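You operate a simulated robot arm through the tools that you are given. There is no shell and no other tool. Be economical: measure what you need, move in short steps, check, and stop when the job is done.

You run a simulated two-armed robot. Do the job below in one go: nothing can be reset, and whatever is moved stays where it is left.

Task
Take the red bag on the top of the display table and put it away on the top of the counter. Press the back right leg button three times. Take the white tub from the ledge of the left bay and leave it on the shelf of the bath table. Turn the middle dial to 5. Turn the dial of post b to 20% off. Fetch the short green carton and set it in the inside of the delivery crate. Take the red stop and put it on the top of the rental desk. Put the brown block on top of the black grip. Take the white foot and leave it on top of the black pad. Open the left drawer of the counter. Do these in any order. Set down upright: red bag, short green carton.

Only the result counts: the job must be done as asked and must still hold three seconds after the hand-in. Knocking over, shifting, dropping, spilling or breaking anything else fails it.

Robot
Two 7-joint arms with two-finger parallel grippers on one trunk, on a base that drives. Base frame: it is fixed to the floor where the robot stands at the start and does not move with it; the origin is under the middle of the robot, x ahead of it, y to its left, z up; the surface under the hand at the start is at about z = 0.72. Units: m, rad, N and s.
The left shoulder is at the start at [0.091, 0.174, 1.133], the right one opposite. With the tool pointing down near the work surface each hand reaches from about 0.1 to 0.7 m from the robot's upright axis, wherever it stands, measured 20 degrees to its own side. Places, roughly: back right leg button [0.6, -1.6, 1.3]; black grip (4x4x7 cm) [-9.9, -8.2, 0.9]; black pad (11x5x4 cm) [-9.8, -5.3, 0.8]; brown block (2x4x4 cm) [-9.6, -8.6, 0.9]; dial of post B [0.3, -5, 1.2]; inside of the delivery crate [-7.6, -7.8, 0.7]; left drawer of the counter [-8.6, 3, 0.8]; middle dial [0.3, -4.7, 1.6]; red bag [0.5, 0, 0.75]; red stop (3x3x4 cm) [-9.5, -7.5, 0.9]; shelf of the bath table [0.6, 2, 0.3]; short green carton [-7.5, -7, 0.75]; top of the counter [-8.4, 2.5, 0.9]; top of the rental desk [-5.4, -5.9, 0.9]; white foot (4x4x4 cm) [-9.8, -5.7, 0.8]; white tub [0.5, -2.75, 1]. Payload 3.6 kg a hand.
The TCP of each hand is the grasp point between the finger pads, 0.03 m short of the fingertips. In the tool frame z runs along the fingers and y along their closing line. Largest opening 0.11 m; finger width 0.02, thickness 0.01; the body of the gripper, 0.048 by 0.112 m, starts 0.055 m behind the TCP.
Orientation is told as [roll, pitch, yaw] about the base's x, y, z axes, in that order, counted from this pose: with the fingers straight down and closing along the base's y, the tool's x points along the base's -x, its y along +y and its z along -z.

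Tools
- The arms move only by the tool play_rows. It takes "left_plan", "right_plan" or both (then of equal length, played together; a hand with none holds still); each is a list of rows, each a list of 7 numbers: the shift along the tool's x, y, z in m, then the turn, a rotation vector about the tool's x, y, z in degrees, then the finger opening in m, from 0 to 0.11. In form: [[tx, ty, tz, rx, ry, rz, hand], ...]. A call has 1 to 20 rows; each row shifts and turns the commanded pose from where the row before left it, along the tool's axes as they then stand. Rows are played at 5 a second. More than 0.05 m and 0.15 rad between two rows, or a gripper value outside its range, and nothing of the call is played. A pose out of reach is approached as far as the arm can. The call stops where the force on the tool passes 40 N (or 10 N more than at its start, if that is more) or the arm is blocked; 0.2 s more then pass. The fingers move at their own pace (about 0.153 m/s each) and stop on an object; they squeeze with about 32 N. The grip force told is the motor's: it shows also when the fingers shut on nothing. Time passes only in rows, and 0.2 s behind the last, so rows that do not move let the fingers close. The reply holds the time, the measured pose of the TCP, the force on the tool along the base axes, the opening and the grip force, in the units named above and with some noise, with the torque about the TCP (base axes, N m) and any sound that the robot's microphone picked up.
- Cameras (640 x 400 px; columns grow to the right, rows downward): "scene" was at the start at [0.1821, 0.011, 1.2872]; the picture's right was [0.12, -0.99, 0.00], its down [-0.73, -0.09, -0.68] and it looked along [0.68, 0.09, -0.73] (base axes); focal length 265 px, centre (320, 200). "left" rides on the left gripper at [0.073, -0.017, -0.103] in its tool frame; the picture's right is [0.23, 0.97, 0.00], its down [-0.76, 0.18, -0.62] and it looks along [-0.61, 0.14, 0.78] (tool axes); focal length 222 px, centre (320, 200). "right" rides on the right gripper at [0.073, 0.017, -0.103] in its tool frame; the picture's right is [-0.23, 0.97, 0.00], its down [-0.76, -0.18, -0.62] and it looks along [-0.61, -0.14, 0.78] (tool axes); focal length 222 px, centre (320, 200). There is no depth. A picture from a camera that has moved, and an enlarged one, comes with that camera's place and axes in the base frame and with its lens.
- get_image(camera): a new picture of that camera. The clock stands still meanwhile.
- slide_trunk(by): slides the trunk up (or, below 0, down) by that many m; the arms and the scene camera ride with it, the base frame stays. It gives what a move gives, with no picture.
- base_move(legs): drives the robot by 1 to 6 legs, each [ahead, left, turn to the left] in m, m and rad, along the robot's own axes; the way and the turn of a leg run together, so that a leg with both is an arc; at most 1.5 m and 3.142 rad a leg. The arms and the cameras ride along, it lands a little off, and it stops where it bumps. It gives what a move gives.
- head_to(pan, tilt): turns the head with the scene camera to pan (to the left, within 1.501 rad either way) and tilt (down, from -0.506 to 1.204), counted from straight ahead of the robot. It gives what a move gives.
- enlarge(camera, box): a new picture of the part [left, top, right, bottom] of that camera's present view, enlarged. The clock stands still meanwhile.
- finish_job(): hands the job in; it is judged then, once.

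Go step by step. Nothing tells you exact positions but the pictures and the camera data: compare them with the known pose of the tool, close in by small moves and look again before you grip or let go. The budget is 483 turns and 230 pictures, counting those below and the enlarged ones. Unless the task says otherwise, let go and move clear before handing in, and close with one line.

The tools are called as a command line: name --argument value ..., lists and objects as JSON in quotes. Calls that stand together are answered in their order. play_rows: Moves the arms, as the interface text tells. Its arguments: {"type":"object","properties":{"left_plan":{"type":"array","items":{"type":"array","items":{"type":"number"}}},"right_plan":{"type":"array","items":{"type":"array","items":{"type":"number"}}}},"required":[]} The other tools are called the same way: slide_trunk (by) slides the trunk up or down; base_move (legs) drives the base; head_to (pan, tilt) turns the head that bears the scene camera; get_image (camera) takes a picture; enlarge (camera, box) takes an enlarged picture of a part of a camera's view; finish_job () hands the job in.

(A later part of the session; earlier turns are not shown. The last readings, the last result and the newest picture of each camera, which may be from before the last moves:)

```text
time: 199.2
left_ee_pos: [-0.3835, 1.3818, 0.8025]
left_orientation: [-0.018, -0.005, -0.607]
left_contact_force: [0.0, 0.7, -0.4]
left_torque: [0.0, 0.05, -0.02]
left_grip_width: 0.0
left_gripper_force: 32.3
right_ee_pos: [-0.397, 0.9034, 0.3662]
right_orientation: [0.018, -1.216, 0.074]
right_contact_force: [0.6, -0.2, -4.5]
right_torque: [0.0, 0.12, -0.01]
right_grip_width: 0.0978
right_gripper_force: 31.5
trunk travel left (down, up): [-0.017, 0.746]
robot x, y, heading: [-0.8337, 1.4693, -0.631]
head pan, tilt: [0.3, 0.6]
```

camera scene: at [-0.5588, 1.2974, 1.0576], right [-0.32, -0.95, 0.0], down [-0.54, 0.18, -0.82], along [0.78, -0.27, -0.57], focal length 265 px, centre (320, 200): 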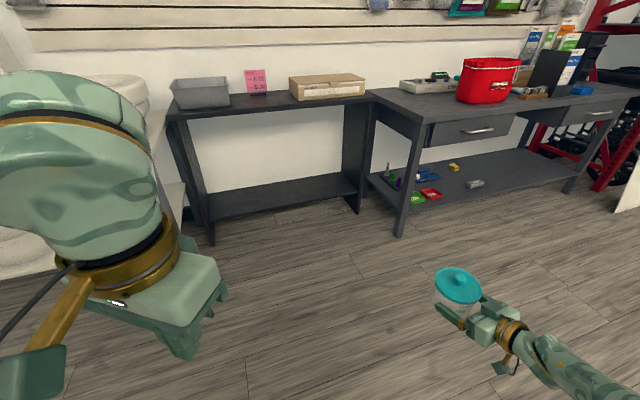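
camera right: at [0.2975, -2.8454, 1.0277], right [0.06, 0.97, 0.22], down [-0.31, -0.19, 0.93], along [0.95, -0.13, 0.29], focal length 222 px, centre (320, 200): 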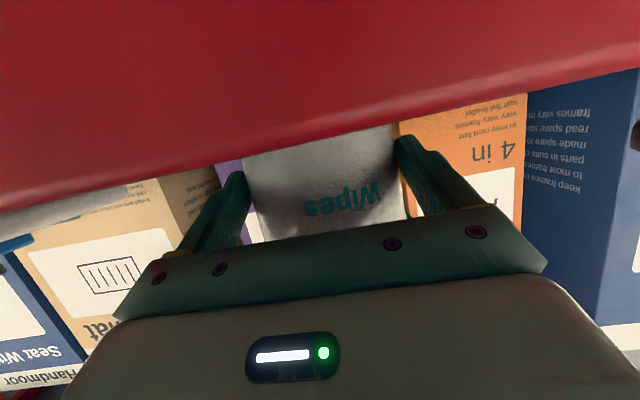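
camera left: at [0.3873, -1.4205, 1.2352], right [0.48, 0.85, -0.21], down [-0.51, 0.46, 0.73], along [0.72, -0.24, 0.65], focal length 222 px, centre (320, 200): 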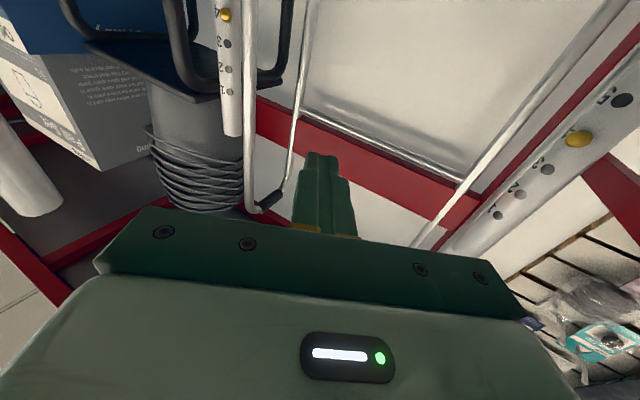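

z = 0.366 reached. I turn to heading -0.2, strafe left and go forward most of the way, then look.

base_move --legs '[[0, 0, 0.431], [0, 0.759, 0], [0.27, 0, 0]]'

head_to --pan -0.1 --tilt 0.7

get_image --camera "scene"

get_image --camera "right"

```text
time: 206.1
left_ee_pos: [0.0307, 2.2551, 0.8015]
left_orientation: [-0.02, -0.004, -0.186]
left_contact_force: [-1.0, -0.6, 0.5]
left_torque: [0.0, 0.0, 0.0]
left_grip_width: 0.0
left_gripper_force: 32.3
right_ee_pos: [0.2153, 1.8143, 0.3674]
right_orientation: [0.021, -1.218, 0.496]
right_contact_force: [-0.3, -0.7, -4.1]
right_torque: [-0.07, 0.11, 0.0]
right_grip_width: 0.0976
right_gripper_force: 31.9
trunk travel left (down, up): [-0.017, 0.746]
robot x, y, heading: [-0.4176, 2.1481, -0.207]
head pan, tilt: [0.3, 0.6]
```

```text
time: 207.0
left_ee_pos: [0.0311, 2.2565, 0.8021]
left_orientation: [-0.02, -0.004, -0.186]
left_contact_force: [0.6, 0.1, 0.8]
left_torque: [0.05, 0.01, 0.0]
left_grip_width: 0.0
left_gripper_force: 32.2
right_ee_pos: [0.2151, 1.8138, 0.3691]
right_orientation: [0.021, -1.217, 0.497]
right_contact_force: [0.3, -0.9, -4.2]
right_torque: [-0.07, 0.08, 0.0]
right_grip_width: 0.0977
right_gripper_force: 31.5
trunk travel left (down, up): [-0.017, 0.746]
robot x, y, heading: [-0.4165, 2.1506, -0.208]
head pan, tilt: [-0.099, 0.7]
```

```text
152 pictures are left
camera scene: at [-0.1009, 2.0728, 1.049], right [-0.3, -0.95, 0.0], down [-0.61, 0.19, -0.76], along [0.73, -0.23, -0.64], focal length 265 px, centre (320, 200)
```

scene: 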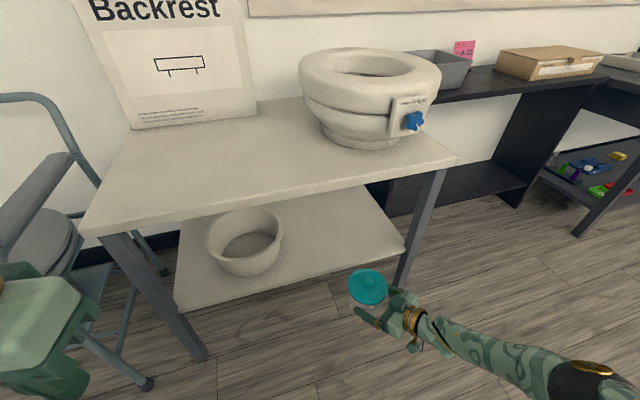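

```text
151 pictures are left
camera right: at [0.0998, 1.7685, 0.3353], right [-0.41, 0.89, 0.22], down [-0.19, -0.32, 0.93], along [0.89, 0.34, 0.3], focal length 222 px, centre (320, 200)
```

right: 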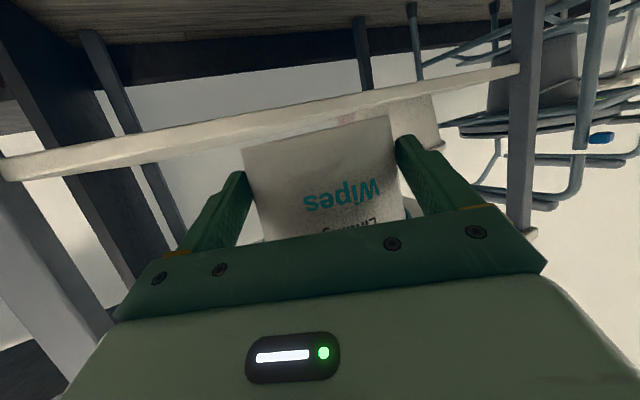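

Shelf top seems nearer z 0.32 with its front edge at x 0.405. I raise 3 cm, drive in 0.26 m, then look.

play_rows --right_plan '[[-0.028, 0, -0.0105, 0, 0, 0, 0.08]]'

base_move --legs '[[0.258, 0.019, 0]]'

get_image --camera "scene"

get_image --camera "right"

```text
time: 207.4
left_ee_pos: [0.0294, 2.2555, 0.8013]
left_orientation: [-0.021, -0.007, -0.185]
left_contact_force: [-0.1, -0.3, 0.4]
left_torque: [-0.04, 0.01, 0.03]
left_grip_width: 0.0
left_gripper_force: 31.6
right_ee_pos: [0.2148, 1.8133, 0.3979]
right_orientation: [0.018, -1.216, 0.498]
right_contact_force: [-0.6, 0.4, -4.7]
right_torque: [-0.08, 0.09, 0.02]
right_grip_width: 0.0977
right_gripper_force: 32.2
trunk travel left (down, up): [-0.017, 0.746]
robot x, y, heading: [-0.417, 2.1477, -0.209]
head pan, tilt: [-0.099, 0.7]
```

```text
time: 209.2
left_ee_pos: [0.2855, 2.2212, 0.801]
left_orientation: [-0.02, -0.005, -0.186]
left_contact_force: [1.0, -0.4, 0.1]
left_torque: [0.01, 0.0, -0.01]
left_grip_width: 0.0
left_gripper_force: 32.0
right_ee_pos: [0.4689, 1.7782, 0.3968]
right_orientation: [0.022, -1.216, 0.494]
right_contact_force: [-0.1, 0.1, -3.9]
right_torque: [-0.07, 0.11, 0.01]
right_grip_width: 0.0977
right_gripper_force: 32.6
trunk travel left (down, up): [-0.017, 0.746]
robot x, y, heading: [-0.1645, 2.1119, -0.211]
head pan, tilt: [-0.099, 0.7]
```

```text
150 pictures are left
camera scene: at [0.1541, 2.0378, 1.0489], right [-0.3, -0.95, 0.0], down [-0.61, 0.2, -0.76], along [0.73, -0.23, -0.65], focal length 265 px, centre (320, 200)
```

scene: 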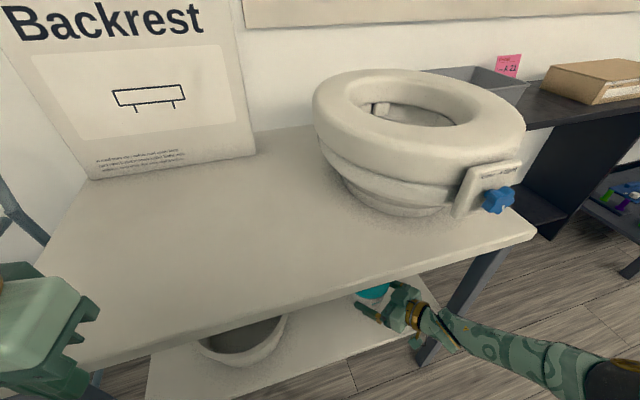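

```text
149 pictures are left
camera right: at [0.3541, 1.7333, 0.3645], right [-0.41, 0.89, 0.22], down [-0.19, -0.32, 0.93], along [0.89, 0.34, 0.3], focal length 222 px, centre (320, 200)
```

right: 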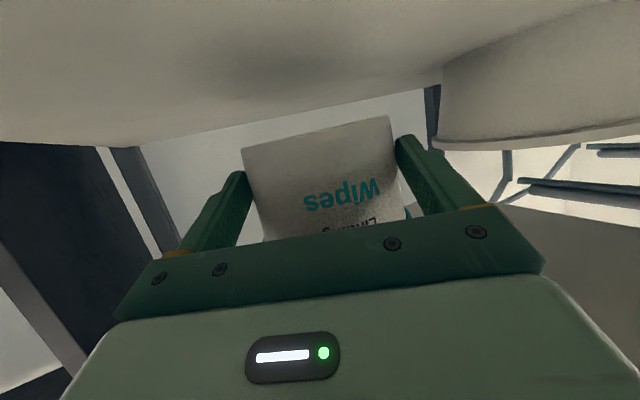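

The tub is over the shelf, clear of the bowl. I lower in small steps, watching the force.

play_rows --right_plan '[[0.014, 0, 0.0053, 0, 0, 0, 0.08], [0.014, 0, 0.0053, 0, 0, 0, 0.08], [0.0047, 0, 0.0018, 0, 0, 0, 0.08], [0.0047, 0, 0.0018, 0, 0, 0, 0.08]]'

```text
time: 210.2
left_ee_pos: [0.2858, 2.2212, 0.8018]
left_orientation: [-0.021, -0.006, -0.187]
left_contact_force: [0.4, 0.2, -0.8]
left_torque: [-0.01, -0.02, -0.04]
left_grip_width: 0.0001
left_gripper_force: 32.1
right_ee_pos: [0.4698, 1.7792, 0.3559]
right_orientation: [0.019, -1.217, 0.494]
right_contact_force: [0.0, -0.7, -4.6]
right_torque: [-0.07, 0.08, -0.02]
right_grip_width: 0.0976
right_gripper_force: 31.6
trunk travel left (down, up): [-0.017, 0.746]
robot x, y, heading: [-0.165, 2.1107, -0.211]
head pan, tilt: [-0.099, 0.7]
```

play_rows --right_plan '[[0.0047, 0, 0.0018, 0, 0, 0, 0.08], [0.0047, 0, 0.0018, 0, 0, 0, 0.08], [0.0028, 0, 0.001, 0, 0, 0, 0.08]]'

enlarge --camera "right" --box '[180, 60, 460, 240]'

```text
time: 211.0
left_ee_pos: [0.2841, 2.2215, 0.8036]
left_orientation: [-0.022, -0.009, -0.186]
left_contact_force: [0.7, 0.0, -0.1]
left_torque: [0.0, 0.01, 0.03]
left_grip_width: 0.0
left_gripper_force: 32.0
right_ee_pos: [0.47, 1.7791, 0.3499]
right_orientation: [0.01, -1.222, 0.504]
right_contact_force: [7.5, -3.8, 19.3]
right_torque: [0.09, -0.44, -0.14]
right_grip_width: 0.0975
right_gripper_force: 31.9
trunk travel left (down, up): [-0.017, 0.746]
robot x, y, heading: [-0.1636, 2.1118, -0.215]
head pan, tilt: [-0.099, 0.7]
```

```text
2.22 times, centred on (320, 150) of right
camera zoom: at [0.355, 1.7345, 0.3175], right [-0.41, 0.89, 0.22], down [-0.2, -0.32, 0.93], along [0.89, 0.34, 0.3], focal length 494 px, centre (320, 311)
```

zoom: 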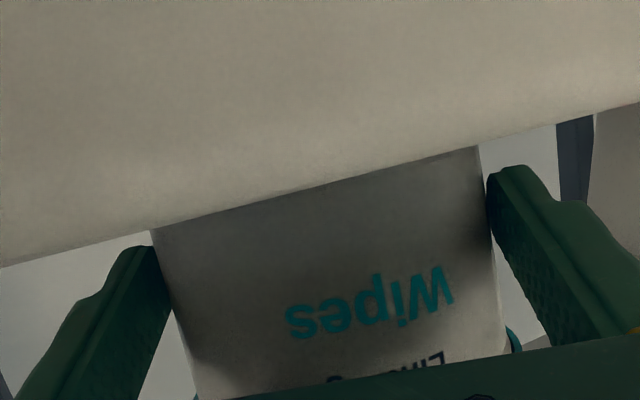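

The tub rests on the shelf. I ease up slightly, release, and back straight out.

play_rows --right_plan '[[-0.0025, 0, -0.001, 0, 0, 0, 0.08], [0, 0, 0, 0, 0, 0, 0.11], [0, 0, 0, 0, 0, 0, 0.11], [0, 0, 0, 0, 0, 0, 0.11]]'

get_image --camera "right"

```text
time: 212.0
left_ee_pos: [0.2862, 2.2213, 0.8022]
left_orientation: [-0.019, -0.007, -0.188]
left_contact_force: [0.0, 0.3, -0.7]
left_torque: [0.04, 0.04, 0.01]
left_grip_width: 0.0002
left_gripper_force: 32.0
right_ee_pos: [0.467, 1.7782, 0.3469]
right_orientation: [0.02, -1.215, 0.493]
right_contact_force: [-0.1, 0.7, -0.7]
right_torque: [0.04, 0.01, -0.01]
right_grip_width: 0.1101
right_gripper_force: 0.0
trunk travel left (down, up): [-0.017, 0.746]
robot x, y, heading: [-0.1619, 2.1179, -0.208]
head pan, tilt: [-0.099, 0.7]
```

```text
147 pictures are left
camera right: at [0.3533, 1.7342, 0.3149], right [-0.41, 0.89, 0.22], down [-0.19, -0.32, 0.93], along [0.89, 0.34, 0.3], focal length 222 px, centre (320, 200)
```

right: 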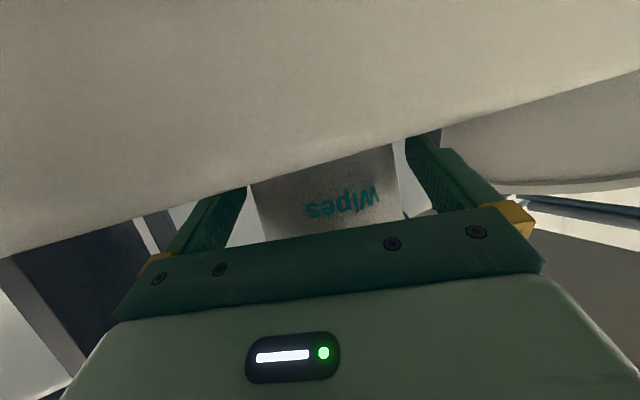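

Released. I pull back along the hand direction, then reverse the base.

play_rows --right_plan '[[0.007, 0, -0.0187, 0, 0, 0, 0.11], [0.0105, 0, -0.028, 0, 0, 0, 0.11], [0.0105, 0, -0.028, 0, 0, 0, 0.11], [0.0105, 0, -0.028, 0, 0, 0, 0.11]]'

base_move --legs '[[-0.4, 0, 0], [0, 0, 0.21]]'

get_image --camera "scene"

```text
time: 213.0
left_ee_pos: [0.2861, 2.221, 0.8032]
left_orientation: [-0.019, -0.007, -0.188]
left_contact_force: [0.2, 0.5, 0.1]
left_torque: [0.02, -0.06, 0.0]
left_grip_width: 0.0
left_gripper_force: 32.1
right_ee_pos: [0.3728, 1.7251, 0.3476]
right_orientation: [0.019, -1.218, 0.497]
right_contact_force: [0.5, 0.2, 0.8]
right_torque: [-0.02, 0.01, 0.03]
right_grip_width: 0.1101
right_gripper_force: 0.0
trunk travel left (down, up): [-0.017, 0.746]
robot x, y, heading: [-0.1624, 2.1107, -0.213]
head pan, tilt: [-0.099, 0.7]
```

```text
time: 216.3
left_ee_pos: [-0.1386, 2.3963, 0.8031]
left_orientation: [-0.019, -0.005, 0.022]
left_contact_force: [-1.0, 0.3, -0.9]
left_torque: [0.01, 0.0, -0.03]
left_grip_width: 0.0004
left_gripper_force: 32.3
right_ee_pos: [0.0503, 1.928, 0.3462]
right_orientation: [0.019, -1.216, 0.705]
right_contact_force: [0.1, -0.4, 0.4]
right_torque: [-0.02, 0.03, 0.03]
right_grip_width: 0.11
right_gripper_force: 0.0
trunk travel left (down, up): [-0.017, 0.746]
robot x, y, heading: [-0.5522, 2.1938, 0.006]
head pan, tilt: [-0.099, 0.7]
```

```text
146 pictures are left
camera scene: at [-0.2289, 2.1886, 1.0492], right [-0.1, -1.0, 0.0], down [-0.64, 0.06, -0.76], along [0.76, -0.07, -0.64], focal length 265 px, centre (320, 200)
```

scene: 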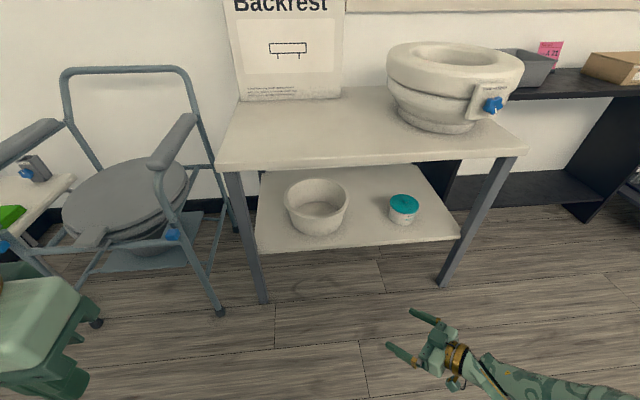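

The tub stands well on the shelf. I raise the right hand again and drive to the red bag.

play_rows --right_plan '[[-0.0375, 0, -0.014, 0, 0, 0, 0.11], [-0.0375, 0, -0.014, 0, 0, 0, 0.11], [-0.0375, 0, -0.014, 0, 0, 0, 0.11], [-0.0375, 0, -0.014, 0, 0, 0, 0.11], [-0.0375, 0, -0.014, 0, 0, 0, 0.11], [-0.0375, 0, -0.014, 0, 0, 0, 0.11], [-0.0375, 0, -0.014, 0, 0, 0, 0.11], [-0.0375, 0, -0.014, 0, 0, 0, 0.11], [-0.0375, 0, -0.014, 0, 0, 0, 0.11], [-0.0375, 0, -0.014, 0, 0, 0, 0.11], [-0.0375, 0, -0.014, 0, 0, 0, 0.11], [-0.0375, 0, -0.014, 0, 0, 0, 0.11]]'

slide_trunk --by 0.25

base_move --legs '[[0, -1.5, 0], [0, -0.7, 0]]'

head_to --pan 0.0 --tilt 0.6

get_image --camera "scene"

```text
time: 218.9
left_ee_pos: [-0.1389, 2.3956, 0.8034]
left_orientation: [-0.019, -0.006, 0.023]
left_contact_force: [0.2, -0.1, -0.6]
left_torque: [0.04, 0.0, 0.0]
left_grip_width: 0.0
left_gripper_force: 31.9
right_ee_pos: [0.0586, 1.9407, 0.8109]
right_orientation: [0.022, -1.214, 0.702]
right_contact_force: [0.2, -0.2, 0.1]
right_torque: [0.01, 0.0, 0.02]
right_grip_width: 0.1102
right_gripper_force: 0.0
right hand out of reach, approached as far as the arm can: row 11, 12
trunk travel left (down, up): [-0.017, 0.746]
robot x, y, heading: [-0.552, 2.1939, 0.002]
head pan, tilt: [-0.099, 0.7]
```

```text
time: 221.5
left_ee_pos: [-0.1378, 2.3949, 1.0522]
left_orientation: [-0.02, -0.005, 0.024]
left_contact_force: [0.5, 0.1, 0.3]
left_torque: [-0.03, -0.01, 0.01]
left_grip_width: 0.0
left_gripper_force: 32.0
right_ee_pos: [-0.0122, 1.9413, 1.1716]
right_orientation: [-0.689, -1.341, 1.382]
right_contact_force: [0.1, -1.3, 0.0]
right_torque: [-0.01, -0.02, -0.01]
right_grip_width: 0.11
right_gripper_force: 0.1
trunk travel left (down, up): [-0.267, 0.496]
robot x, y, heading: [-0.5509, 2.1928, 0.003]
head pan, tilt: [-0.099, 0.7]
```

```text
time: 232.3
left_ee_pos: [-0.1206, 0.2092, 1.053]
left_orientation: [-0.019, -0.008, 0.043]
left_contact_force: [0.4, -0.1, 0.4]
left_torque: [0.04, -0.02, 0.0]
left_grip_width: 0.0
left_gripper_force: 31.9
right_ee_pos: [0.0155, -0.2439, 1.1721]
right_orientation: [-0.691, -1.341, 1.4]
right_contact_force: [-1.0, 0.1, 0.0]
right_torque: [-0.01, 0.02, -0.02]
right_grip_width: 0.11
right_gripper_force: 0.0
trunk travel left (down, up): [-0.267, 0.496]
robot x, y, heading: [-0.5289, 0.0003, 0.022]
head pan, tilt: [-0.099, 0.7]
```

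```text
time: 233.0
left_ee_pos: [-0.1202, 0.2093, 1.0529]
left_orientation: [-0.02, -0.007, 0.041]
left_contact_force: [0.0, -0.6, 1.0]
left_torque: [0.02, -0.01, -0.02]
left_grip_width: 0.0
left_gripper_force: 32.0
right_ee_pos: [0.0152, -0.2429, 1.1725]
right_orientation: [-0.691, -1.341, 1.401]
right_contact_force: [-0.2, -0.1, 0.4]
right_torque: [0.0, 0.0, 0.01]
right_grip_width: 0.1099
right_gripper_force: 0.2
trunk travel left (down, up): [-0.267, 0.496]
robot x, y, heading: [-0.532, 0.0025, 0.023]
head pan, tilt: [0.0, 0.6]
```

```text
145 pictures are left
camera scene: at [-0.348, 0.0061, 1.3232], right [0.02, -1.0, 0.0], down [-0.57, -0.01, -0.82], along [0.82, 0.02, -0.57], focal length 265 px, centre (320, 200)
```

scene: 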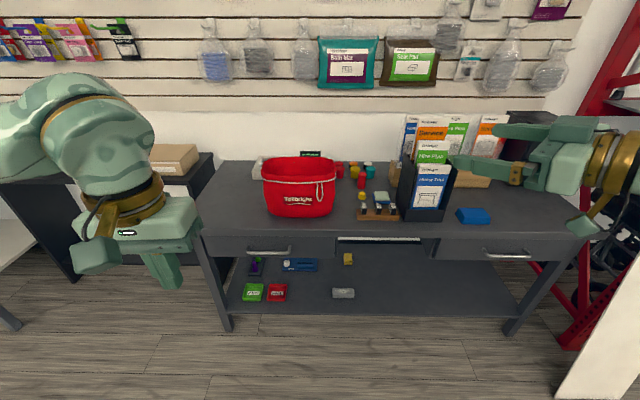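

The bag stands around [0.49, 0.09], rim near z 0.87. I first fold the right hand back to a fingers-down pose, out of the way.

play_rows --right_plan '[[0, 0, -0.02, 0, 7.5, 0, 0.05], [0, 0, -0.02, 0, 7.5, 0, 0], [0, 0, -0.02, 0, 7.5, 0, 0], [0, 0, -0.02, 0, 7.5, 0, 0], [0, 0, 0, 0, 7.5, 0, 0], [0, 0, 0, 0, 7.5, 0, 0], [0, 0, 0, 0, 7.5, 0, 0], [0, 0, 0, 0, 7.5, 0, 0], [0, 0, 0, 0, 7.5, 0, 0], [0, 0, 0, 0, 7.5, 0, 0], [0, 0, 0, 0, 0, 8, 0], [0, 0, 0, 0, 0, 8, 0], [0, 0, 0, 0, 0, 8, 0], [0, 0, 0, 0, 0, 8, 0], [0, 0, 0, 0, 0, 8, 0], [0.03, 0, 0, 0, 0, 0, 0], [0.03, 0, 0, 0, 0, 0, 0], [0.03, 0, 0, 0, 0, 0, 0]]'

get_image --camera "left"

```text
time: 236.8
left_ee_pos: [-0.12, 0.2097, 1.0523]
left_orientation: [-0.02, -0.008, 0.04]
left_contact_force: [1.1, -0.9, 0.4]
left_torque: [-0.03, 0.02, -0.01]
left_grip_width: 0.0001
left_gripper_force: 32.0
right_ee_pos: [-0.0706, -0.1843, 1.1116]
right_orientation: [0.421, -0.679, -0.116]
right_contact_force: [0.4, -1.3, -0.4]
right_torque: [-0.02, -0.01, -0.01]
right_grip_width: 0.0002
right_gripper_force: 31.9
right hand out of reach, approached as far as the arm can: row 1, 2, 3, 4, 5, 6, 7, 8, 9, 10
trunk travel left (down, up): [-0.267, 0.496]
robot x, y, heading: [-0.5286, -0.0037, 0.018]
head pan, tilt: [0.0, 0.6]
```

```text
144 pictures are left
camera left: at [-0.1925, 0.191, 1.1567], right [-0.27, 0.96, -0.02], down [0.75, 0.22, 0.62], along [0.61, 0.15, -0.78], focal length 222 px, centre (320, 200)
```

left: 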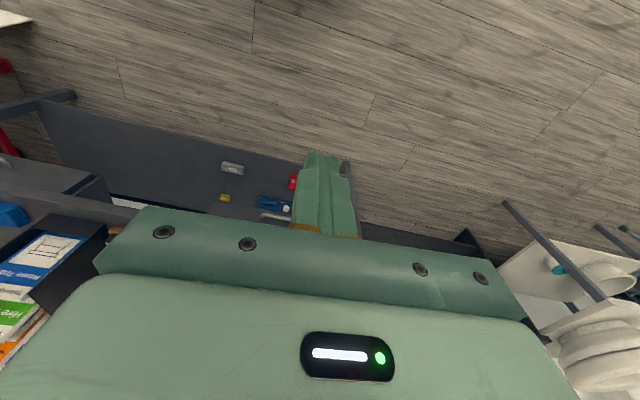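

The right hand is only partly folded. I continue folding it while lowering.

play_rows --right_plan '[[0, 0, 0.04, 0, 0, 0, 0], [0, 0, 0.04, 0, 0, 0, 0], [0, 0, 0.02, 0, 7.5, 0, 0], [0, 0, 0.02, 0, 7.5, 0, 0], [0, 0, 0, 0, 7.5, 0, 0], [0, 0, 0, 0, 7.5, 0, 0], [0, 0, 0, 0, 7.5, 0, 0]]'

get_image --camera "scene"

```text
time: 238.4
left_ee_pos: [-0.1194, 0.2095, 1.0518]
left_orientation: [-0.02, -0.008, 0.043]
left_contact_force: [0.0, -0.7, -0.6]
left_torque: [0.01, 0.03, -0.02]
left_grip_width: 0.0
left_gripper_force: 32.3
right_ee_pos: [0.0006, -0.1409, 1.0251]
right_orientation: [0.326, -0.063, 0.138]
right_contact_force: [0.3, 0.8, -0.7]
right_torque: [-0.01, -0.05, 0.0]
right_grip_width: 0.0
right_gripper_force: 31.7
trunk travel left (down, up): [-0.267, 0.496]
robot x, y, heading: [-0.5326, -0.0002, 0.021]
head pan, tilt: [0.0, 0.6]
```

```text
143 pictures are left
camera scene: at [-0.3476, 0.0064, 1.3231], right [0.02, -1.0, 0.0], down [-0.57, -0.01, -0.82], along [0.82, 0.02, -0.57], focal length 265 px, centre (320, 200)
```

scene: 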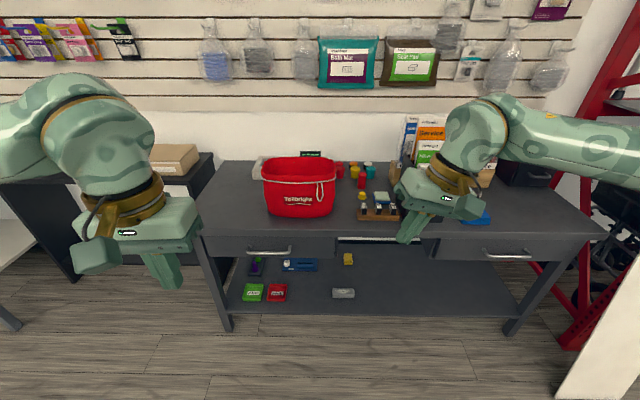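

I level the right hand and pull it back, then drive forward 0.42 m and view the bag with the left camera, opening the left gripper.

play_rows --right_plan '[[0, 0, 0, 6.2, 0, 0, 0], [0, 0, 0, 6.2, 0, 0, 0], [0, 0, 0, 6.2, 0, 0, 0], [0.035, -0.02, 0, 0, 0, 0, 0], [0.035, -0.02, 0, 0, 0, 0, 0], [0.035, -0.02, 0, 0, 0, 0, 0], [0.035, 0, 0, 0, 0, 0, 0]]' --left_plan '[[0, 0, 0, 0, 0, 0, 0.06], [0, 0, 0, 0, 0, 0, 0.06], [0, 0, 0, 0, 0, 0, 0.06], [0, 0, 0, 0, 0, 0, 0.06], [0, 0, 0, 0, 0, 0, 0.06], [0, 0, 0, 0, 0, 0, 0.06], [0, 0, 0, 0, 0, 0, 0.06]]'

base_move --legs '[[0.42, 0, -0.02]]'

get_image --camera "left"

head_to --pan 0.2 --tilt 0.85

get_image --camera "scene"

```text
time: 240.0
left_ee_pos: [-0.1209, 0.209, 1.0527]
left_orientation: [-0.02, -0.007, 0.041]
left_contact_force: [-0.6, 0.6, -0.5]
left_torque: [-0.01, -0.01, 0.01]
left_grip_width: 0.0599
left_gripper_force: 0.1
right_ee_pos: [-0.1296, -0.2216, 1.0168]
right_orientation: [-0.002, -0.068, 0.137]
right_contact_force: [-0.2, -0.4, 1.2]
right_torque: [0.02, -0.01, -0.02]
right_grip_width: 0.0
right_gripper_force: 31.9
trunk travel left (down, up): [-0.267, 0.496]
robot x, y, heading: [-0.5319, 0.0004, 0.017]
head pan, tilt: [0.0, 0.6]
```

```text
time: 242.6
left_ee_pos: [0.3058, 0.2013, 1.0518]
left_orientation: [-0.018, -0.006, 0.015]
left_contact_force: [0.3, -0.6, -0.7]
left_torque: [0.01, 0.01, 0.02]
left_grip_width: 0.0597
left_gripper_force: 0.1
right_ee_pos: [0.2854, -0.2273, 1.0163]
right_orientation: [0.002, -0.066, 0.11]
right_contact_force: [0.3, 0.1, -0.2]
right_torque: [-0.02, 0.02, 0.0]
right_grip_width: 0.0
right_gripper_force: 31.9
trunk travel left (down, up): [-0.267, 0.496]
robot x, y, heading: [-0.1072, 0.0051, -0.009]
head pan, tilt: [0.0, 0.6]
```

```text
142 pictures are left
camera left: at [0.2333, 0.1858, 1.1564], right [-0.24, 0.97, -0.02], down [0.75, 0.2, 0.62], along [0.61, 0.14, -0.78], focal length 222 px, centre (320, 200)
```

left: 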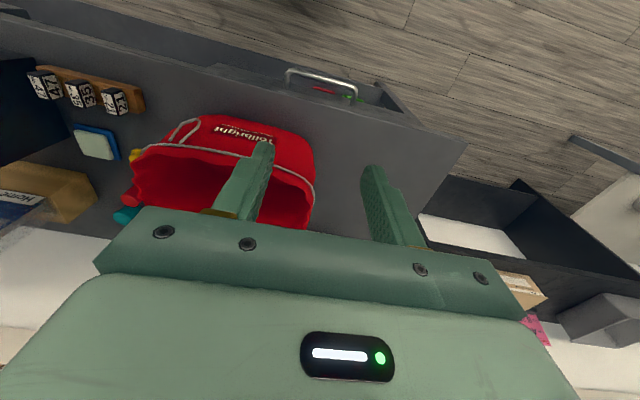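

```text
time: 243.3
left_ee_pos: [0.3046, 0.2024, 1.0526]
left_orientation: [-0.02, -0.007, 0.018]
left_contact_force: [0.5, -0.3, -0.3]
left_torque: [0.0, 0.02, 0.04]
left_grip_width: 0.06
left_gripper_force: 0.1
right_ee_pos: [0.2852, -0.2256, 1.0171]
right_orientation: [0.0, -0.067, 0.111]
right_contact_force: [0.0, 0.5, -0.3]
right_torque: [0.0, 0.03, -0.01]
right_grip_width: 0.0
right_gripper_force: 32.0
trunk travel left (down, up): [-0.267, 0.496]
robot x, y, heading: [-0.1088, 0.0066, -0.01]
head pan, tilt: [0.201, 0.85]
```

```text
141 pictures are left
camera scene: at [0.0607, 0.0201, 1.3024], right [0.19, -0.98, 0.0], down [-0.74, -0.15, -0.66], along [0.65, 0.13, -0.75], focal length 265 px, centre (320, 200)
```

scene: 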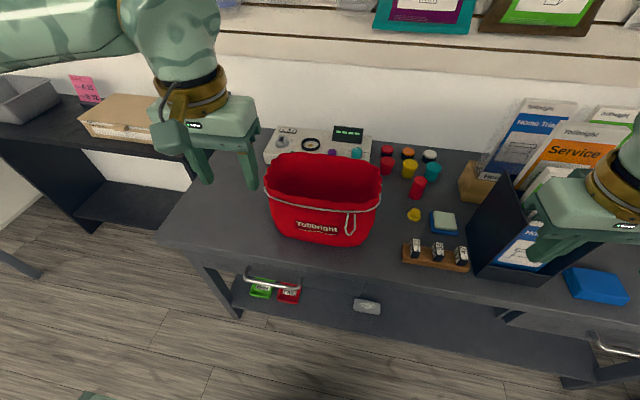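

I'll pinch the bag's left wall (x 0.495, y 0.235, rim z about 0.87). I move the left hand above it.

play_rows --left_plan '[[-0.045, 0.01, 0, 0, 0, 0, 0.06], [-0.045, 0.01, 0, 0, 0, 0, 0.06], [-0.045, 0.01, 0, 0, 0, 0, 0.06], [-0.045, 0.002, 0, 0, 0, 0, 0.06], [-0.01, 0, 0.04, 0, 0, 0, 0.06], [0, 0, 0.04, 0, 0, 0, 0.06]]'

get_image --camera "left"

get_image --camera "scene"

```text
time: 244.7
left_ee_pos: [0.4844, 0.2349, 0.9743]
left_orientation: [-0.02, -0.006, 0.016]
left_contact_force: [-0.2, 0.0, 0.2]
left_torque: [0.04, 0.02, 0.01]
left_grip_width: 0.0597
left_gripper_force: 0.1
left hand out of reach, approached as far as the arm can: row 4
right_ee_pos: [0.2855, -0.2274, 1.0165]
right_orientation: [-0.001, -0.068, 0.111]
right_contact_force: [-0.9, -0.4, 0.6]
right_torque: [0.01, -0.03, -0.01]
right_grip_width: 0.0
right_gripper_force: 31.9
trunk travel left (down, up): [-0.267, 0.496]
robot x, y, heading: [-0.1133, 0.0038, -0.001]
head pan, tilt: [0.201, 0.85]
```

```text
140 pictures are left
camera left: at [0.4111, 0.2186, 1.0773], right [-0.24, 0.97, -0.02], down [0.75, 0.2, 0.63], along [0.61, 0.14, -0.78], focal length 222 px, centre (320, 200)
```

left: 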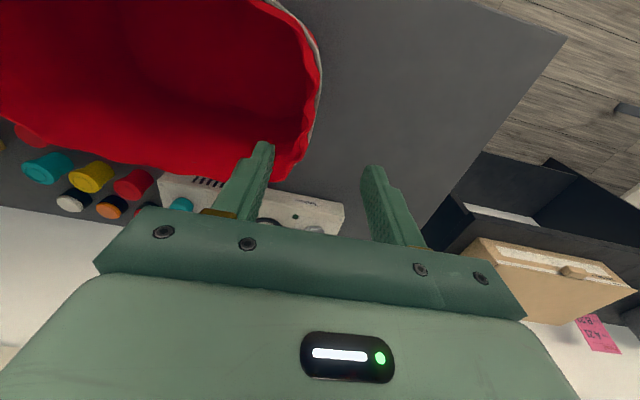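

```text
139 pictures are left
camera scene: at [0.0609, 0.02, 1.3023], right [0.19, -0.98, 0.0], down [-0.74, -0.15, -0.66], along [0.65, 0.13, -0.75], focal length 265 px, centre (320, 200)
```

scene: 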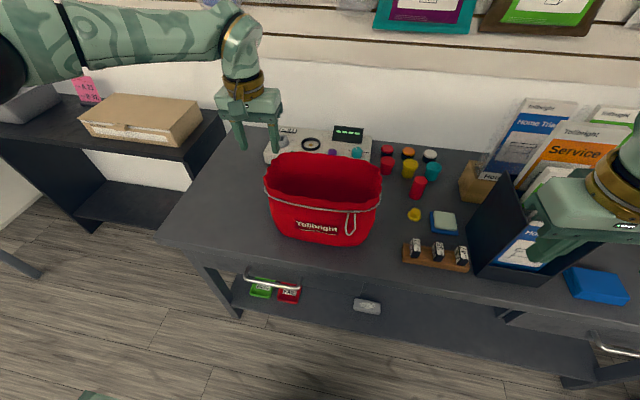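

The rim's leftmost point is near y = 0.224. I shift slightly and lower so the fingers straddle the wall.

play_rows --left_plan '[[0.01, -0.012, 0.02, 0, 0, 0, 0.06], [0, 0, 0.03, 0, 0, 0, 0.06], [0, 0, 0.03, 0, 0, 0, 0.06], [0, 0, 0.02, 0, 0, 0, 0.06]]'

get_image --camera "left"

enlarge --camera "scene" --box '[210, 90, 400, 260]'

```text
time: 245.7
left_ee_pos: [0.4753, 0.2202, 0.8733]
left_orientation: [-0.02, -0.007, 0.019]
left_contact_force: [0.4, -0.5, 0.1]
left_torque: [-0.03, 0.02, 0.0]
left_grip_width: 0.06
left_gripper_force: 0.1
right_ee_pos: [0.2852, -0.2279, 1.0168]
right_orientation: [0.001, -0.067, 0.112]
right_contact_force: [0.4, 0.4, -0.4]
right_torque: [-0.01, -0.02, -0.01]
right_grip_width: 0.0001
right_gripper_force: 32.0
trunk travel left (down, up): [-0.267, 0.496]
robot x, y, heading: [-0.1116, 0.0036, -0.007]
head pan, tilt: [0.201, 0.85]
```

```text
138 pictures are left
camera left: at [0.4025, 0.2045, 0.9769], right [-0.24, 0.97, -0.02], down [0.75, 0.2, 0.62], along [0.61, 0.14, -0.78], focal length 222 px, centre (320, 200)
```

left: 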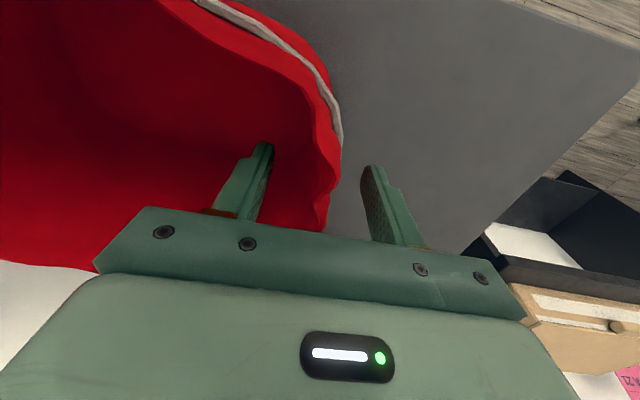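

```text
2.35 times, centred on (305, 175) of scene
camera zoom: at [0.0609, 0.0202, 1.3023], right [0.19, -0.98, 0.0], down [-0.74, -0.15, -0.66], along [0.65, 0.13, -0.75], focal length 624 px, centre (355, 259)
```

zoom: 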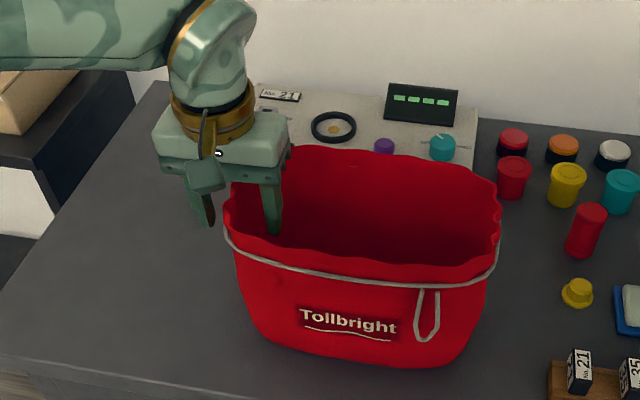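

The fingers straddle the left wall. I lower 2.5 cm more and close.

play_rows --left_plan '[[0, 0, 0.025, 0, 0, 0, 0.06], [0, 0, 0, 0, 0, 0, 0], [0, 0, 0, 0, 0, 0, 0], [0, 0, 0, 0, 0, 0, 0]]'

play_rows --left_plan '[[0, 0, -0.02, 0, 0, 0, 0], [0, 0, -0.02, 0, 0, 0, 0], [0, 0, -0.02, 0, 0, 0, 0]]'

get_image --camera "scene"

```text
time: 246.7
left_ee_pos: [0.475, 0.219, 0.8513]
left_orientation: [-0.022, -0.006, 0.015]
left_contact_force: [0.4, -1.6, 9.4]
left_torque: [-2.38, 0.31, -0.17]
left_grip_width: 0.0049
left_gripper_force: 32.6
right_ee_pos: [0.2852, -0.2275, 1.0167]
right_orientation: [0.001, -0.067, 0.112]
right_contact_force: [0.1, 0.0, -0.1]
right_torque: [-0.02, 0.0, -0.01]
right_grip_width: 0.0001
right_gripper_force: 32.1
trunk travel left (down, up): [-0.267, 0.496]
robot x, y, heading: [-0.1124, 0.0038, -0.01]
head pan, tilt: [0.201, 0.85]
```

```text
time: 247.5
left_ee_pos: [0.4735, 0.2212, 0.907]
left_orientation: [-0.02, -0.005, 0.016]
left_contact_force: [-0.6, 0.1, -0.8]
left_torque: [0.17, 0.01, 0.02]
left_grip_width: 0.0039
left_gripper_force: 32.6
right_ee_pos: [0.2864, -0.2284, 1.0174]
right_orientation: [-0.001, -0.065, 0.112]
right_contact_force: [-0.4, 0.2, 0.5]
right_torque: [-0.01, 0.01, -0.01]
right_grip_width: 0.0
right_gripper_force: 31.7
trunk travel left (down, up): [-0.267, 0.496]
robot x, y, heading: [-0.1145, 0.0069, -0.006]
head pan, tilt: [0.201, 0.85]
```

```text
136 pictures are left
camera scene: at [0.0607, 0.0201, 1.3023], right [0.19, -0.98, 0.0], down [-0.74, -0.15, -0.66], along [0.65, 0.13, -0.75], focal length 265 px, centre (320, 200)
```

scene: 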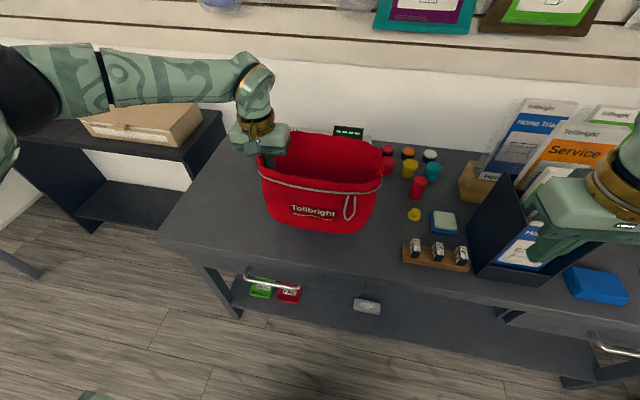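

The bag follows the hand; I raise further and check.

play_rows --left_plan '[[0, 0, -0.04, 0, 0, 0, 0], [0, 0, -0.04, 0, 0, 0, 0], [0, 0, -0.04, 0, 0, 0, 0]]'

get_image --camera "scene"

```text
time: 248.3
left_ee_pos: [0.4731, 0.2236, 1.0293]
left_orientation: [-0.019, -0.007, 0.015]
left_contact_force: [-0.9, -0.1, -1.0]
left_torque: [0.13, 0.03, -0.01]
left_grip_width: 0.0038
left_gripper_force: 31.9
right_ee_pos: [0.2855, -0.2275, 1.0173]
right_orientation: [0.003, -0.067, 0.113]
right_contact_force: [-0.4, -1.0, -0.1]
right_torque: [0.07, -0.02, 0.01]
right_grip_width: 0.0001
right_gripper_force: 31.6
trunk travel left (down, up): [-0.267, 0.496]
robot x, y, heading: [-0.1101, 0.0026, -0.003]
head pan, tilt: [0.201, 0.85]
```

```text
135 pictures are left
camera scene: at [0.0601, 0.0198, 1.3024], right [0.19, -0.98, 0.0], down [-0.74, -0.15, -0.66], along [0.65, 0.13, -0.75], focal length 265 px, centre (320, 200)
```

scene: 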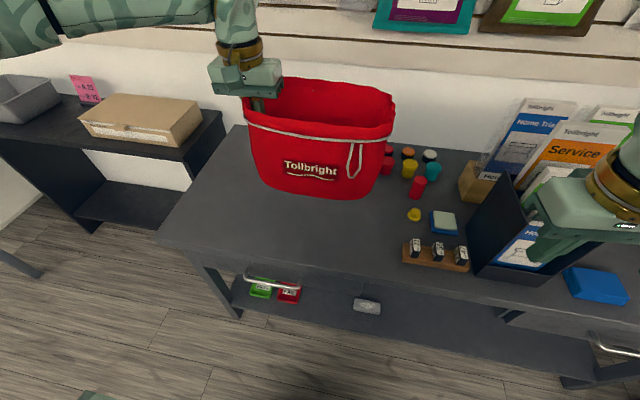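

The bag hangs upright and is light. I back up and turn to look toward the far side of the shop.

base_move --legs '[[-0.6, 0, 0], [0, 0, 1.57]]'

head_to --pan 0.9 --tilt 0.15

get_image --camera "scene"

head_to --pan 0.0 --tilt 0.15

get_image --camera "scene"

```text
time: 255.5
left_ee_pos: [-0.9276, 0.5924, 1.0279]
left_orientation: [-0.019, -0.007, 1.58]
left_contact_force: [0.9, 0.1, -1.3]
left_torque: [-0.01, 0.15, -0.02]
left_grip_width: 0.0034
left_gripper_force: 31.7
right_ee_pos: [-0.4767, 0.4021, 1.0163]
right_orientation: [-0.002, -0.066, 1.676]
right_contact_force: [0.8, 0.0, 0.5]
right_torque: [0.03, 0.01, -0.01]
right_grip_width: 0.0
right_gripper_force: 32.6
trunk travel left (down, up): [-0.267, 0.496]
robot x, y, heading: [-0.7107, 0.0028, 1.555]
head pan, tilt: [0.201, 0.85]
```

```text
time: 256.6
left_ee_pos: [-0.9278, 0.5948, 1.028]
left_orientation: [-0.02, -0.007, 1.577]
left_contact_force: [-0.5, 0.3, -0.8]
left_torque: [-0.01, 0.15, 0.0]
left_grip_width: 0.0034
left_gripper_force: 31.9
right_ee_pos: [-0.4767, 0.4027, 1.0165]
right_orientation: [0.0, -0.066, 1.677]
right_contact_force: [0.5, 0.0, 0.3]
right_torque: [-0.03, -0.02, 0.02]
right_grip_width: 0.0
right_gripper_force: 32.2
trunk travel left (down, up): [-0.267, 0.496]
robot x, y, heading: [-0.7111, 0.0064, 1.556]
head pan, tilt: [0.901, 0.15]
```

```text
134 pictures are left
camera scene: at [-0.7819, 0.1606, 1.3646], right [0.63, 0.77, 0.0], down [0.12, -0.1, -0.99], along [-0.77, 0.62, -0.15], focal length 265 px, centre (320, 200)
```

scene: 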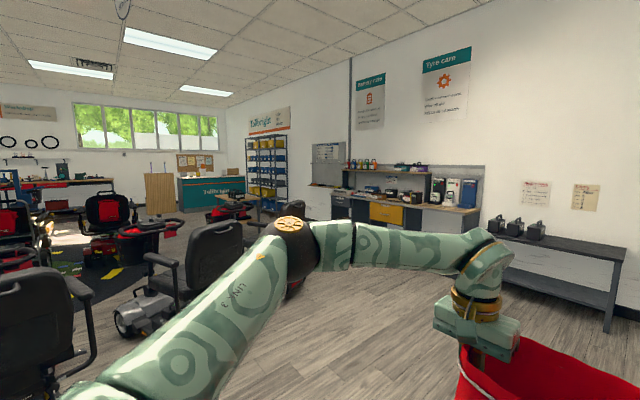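

```text
time: 257.8
left_ee_pos: [-0.9274, 0.593, 1.0277]
left_orientation: [-0.019, -0.007, 1.578]
left_contact_force: [-0.4, 0.1, -1.6]
left_torque: [-0.01, 0.14, 0.01]
left_grip_width: 0.0038
left_gripper_force: 31.7
right_ee_pos: [-0.4779, 0.4007, 1.0159]
right_orientation: [-0.001, -0.067, 1.676]
right_contact_force: [-0.2, 0.7, 0.5]
right_torque: [0.02, 0.03, -0.01]
right_grip_width: 0.0
right_gripper_force: 31.3
trunk travel left (down, up): [-0.267, 0.496]
robot x, y, heading: [-0.7106, 0.0077, 1.556]
head pan, tilt: [0.0, 0.15]
```

```text
133 pictures are left
camera scene: at [-0.7089, 0.1947, 1.3647], right [1.0, -0.01, 0.0], down [0.0, -0.15, -0.99], along [0.01, 0.99, -0.15], focal length 265 px, centre (320, 200)
```

scene: 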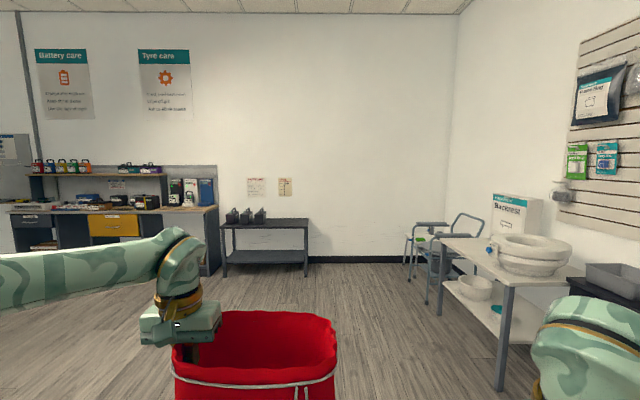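

The counter stands at the far west; its drawers likely face west (back side). I drive to y about 2.3, then turn west and look at the route.

base_move --legs '[[1.2, 0, 0], [1.1, 0, 0], [0, 0, 1.57]]'

get_image --camera "scene"

```text
time: 272.9
left_ee_pos: [-1.2811, 2.0844, 1.0281]
left_orientation: [-0.019, -0.008, -3.116]
left_contact_force: [0.2, 0.0, -1.0]
left_torque: [-0.13, -0.01, -0.01]
left_grip_width: 0.0036
left_gripper_force: 31.7
right_ee_pos: [-1.0966, 2.5379, 1.0154]
right_orientation: [-0.003, -0.064, -3.021]
right_contact_force: [0.1, 0.1, 0.9]
right_torque: [-0.02, -0.04, 0.03]
right_grip_width: 0.0
right_gripper_force: 31.8
trunk travel left (down, up): [-0.267, 0.496]
robot x, y, heading: [-0.6956, 2.3075, -3.143]
head pan, tilt: [0.0, 0.15]
```

```text
132 pictures are left
camera scene: at [-0.8829, 2.3091, 1.3647], right [0.0, 1.0, 0.0], down [0.15, 0.0, -0.99], along [-0.99, 0.0, -0.15], focal length 265 px, centre (320, 200)
```

scene: 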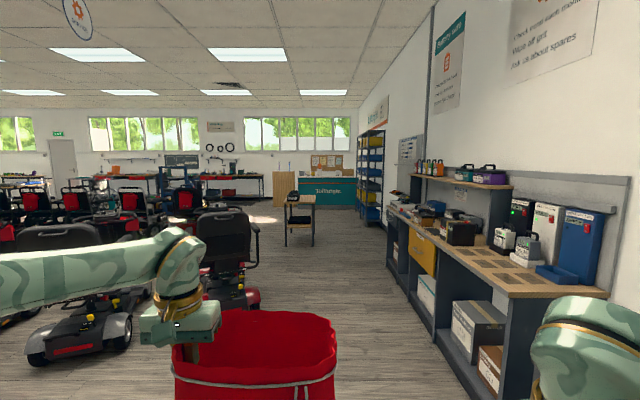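

The route west: a small table at about [-5, 2.0], workbench along y > 3.2. I go along y about 2.6 and re-check.

base_move --legs '[[1.5, -0.25, 0], [1.2, 0, 0]]'

head_to --pan 0.0 --tilt 0.3

get_image --camera "scene"

```text
refused: leg 1 is longer than a leg can be; nothing moved
```

```text
time: 273.6
left_ee_pos: [-1.2806, 2.0852, 1.0291]
left_orientation: [-0.02, -0.007, -3.118]
left_contact_force: [-0.4, 0.8, -1.1]
left_torque: [-0.16, -0.06, 0.0]
left_grip_width: 0.0039
left_gripper_force: 31.9
right_ee_pos: [-1.0956, 2.5374, 1.0176]
right_orientation: [0.0, -0.065, -3.02]
right_contact_force: [0.4, 0.0, -0.4]
right_torque: [0.0, -0.01, -0.01]
right_grip_width: 0.0
right_gripper_force: 32.5
trunk travel left (down, up): [-0.267, 0.496]
robot x, y, heading: [-0.6965, 2.3072, -3.139]
head pan, tilt: [0.0, 0.3]
```

```text
131 pictures are left
camera scene: at [-0.8835, 2.3093, 1.3507], right [0.0, 1.0, 0.0], down [0.3, 0.0, -0.96], along [-0.96, 0.0, -0.3], focal length 265 px, centre (320, 200)
```

scene: 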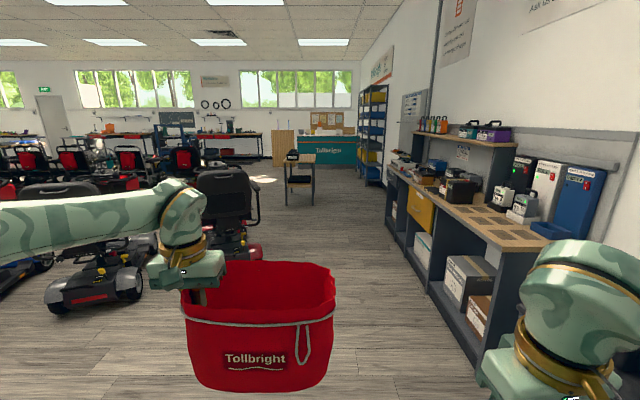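

base_move --legs '[[1.4, -0.25, 0], [1.3, 0, 0]]'

get_image --camera "scene"

```text
time: 286.8
left_ee_pos: [-3.9792, 2.3353, 1.0276]
left_orientation: [-0.019, -0.008, -3.121]
left_contact_force: [-0.2, 1.0, -0.7]
left_torque: [-0.15, 0.0, 0.01]
left_grip_width: 0.0037
left_gripper_force: 31.7
right_ee_pos: [-3.7931, 2.7887, 1.0167]
right_orientation: [0.0, -0.065, -3.025]
right_contact_force: [-0.1, -0.4, 0.3]
right_torque: [-0.05, -0.01, 0.03]
right_grip_width: 0.0001
right_gripper_force: 32.4
trunk travel left (down, up): [-0.267, 0.496]
robot x, y, heading: [-3.3951, 2.5588, 3.136]
head pan, tilt: [0.0, 0.3]
```

```text
130 pictures are left
camera scene: at [-3.5814, 2.5591, 1.3506], right [0.0, 1.0, 0.0], down [0.3, 0.0, -0.95], along [-0.95, 0.0, -0.3], focal length 265 px, centre (320, 200)
```

scene: 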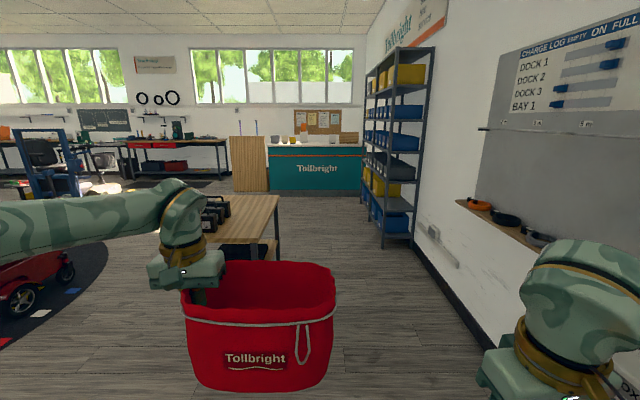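

The corridor between the small table (y<2.15) and rack (y>3.25) is clear at y 2.7. I go on to near the counter.

base_move --legs '[[1.2, -0.16, 0], [1.4, 0, 0], [0.6, 0, 0]]'

head_to --pan 0.0 --tilt 0.35

get_image --camera "scene"

```text
time: 298.4
left_ee_pos: [-6.4271, 2.4849, 1.0294]
left_orientation: [-0.021, -0.012, -3.12]
left_contact_force: [-0.6, -0.3, -1.6]
left_torque: [-0.14, -0.02, 0.03]
left_grip_width: 0.0037
left_gripper_force: 32.1
right_ee_pos: [-6.2414, 2.9398, 1.018]
right_orientation: [-0.001, -0.063, -3.037]
right_contact_force: [0.6, -0.4, 0.3]
right_torque: [-0.03, 0.01, 0.03]
right_grip_width: 0.0003
right_gripper_force: 32.2
trunk travel left (down, up): [-0.267, 0.496]
robot x, y, heading: [-5.8476, 2.7098, 3.137]
head pan, tilt: [0.0, 0.3]
stopped in leg 2: the robot was blocked; the commanded pose is now the measured one
```

```text
time: 299.0
left_ee_pos: [-6.4262, 2.4836, 1.0296]
left_orientation: [-0.022, -0.011, -3.121]
left_contact_force: [-0.7, 0.0, -1.4]
left_torque: [-0.14, 0.0, -0.01]
left_grip_width: 0.0036
left_gripper_force: 32.2
right_ee_pos: [-6.2396, 2.9395, 1.0166]
right_orientation: [-0.002, -0.063, -3.034]
right_contact_force: [0.5, -0.3, 0.6]
right_torque: [-0.03, 0.0, 0.02]
right_grip_width: 0.0
right_gripper_force: 32.1
trunk travel left (down, up): [-0.267, 0.496]
robot x, y, heading: [-5.8457, 2.7076, 3.143]
head pan, tilt: [0.0, 0.351]
```

```text
129 pictures are left
camera scene: at [-6.0265, 2.7061, 1.3469], right [0.0, 1.0, 0.0], down [0.34, 0.0, -0.94], along [-0.94, 0.0, -0.34], focal length 265 px, centre (320, 200)
```

scene: 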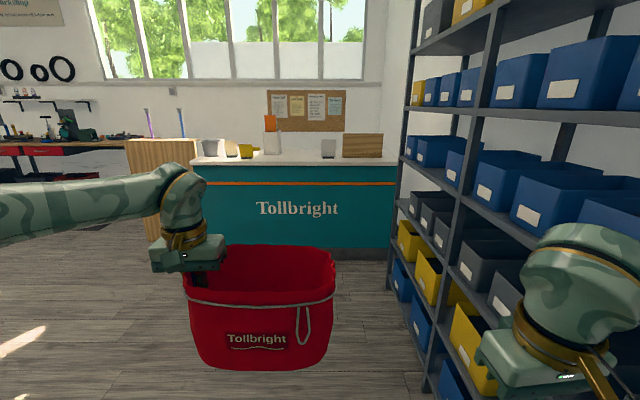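

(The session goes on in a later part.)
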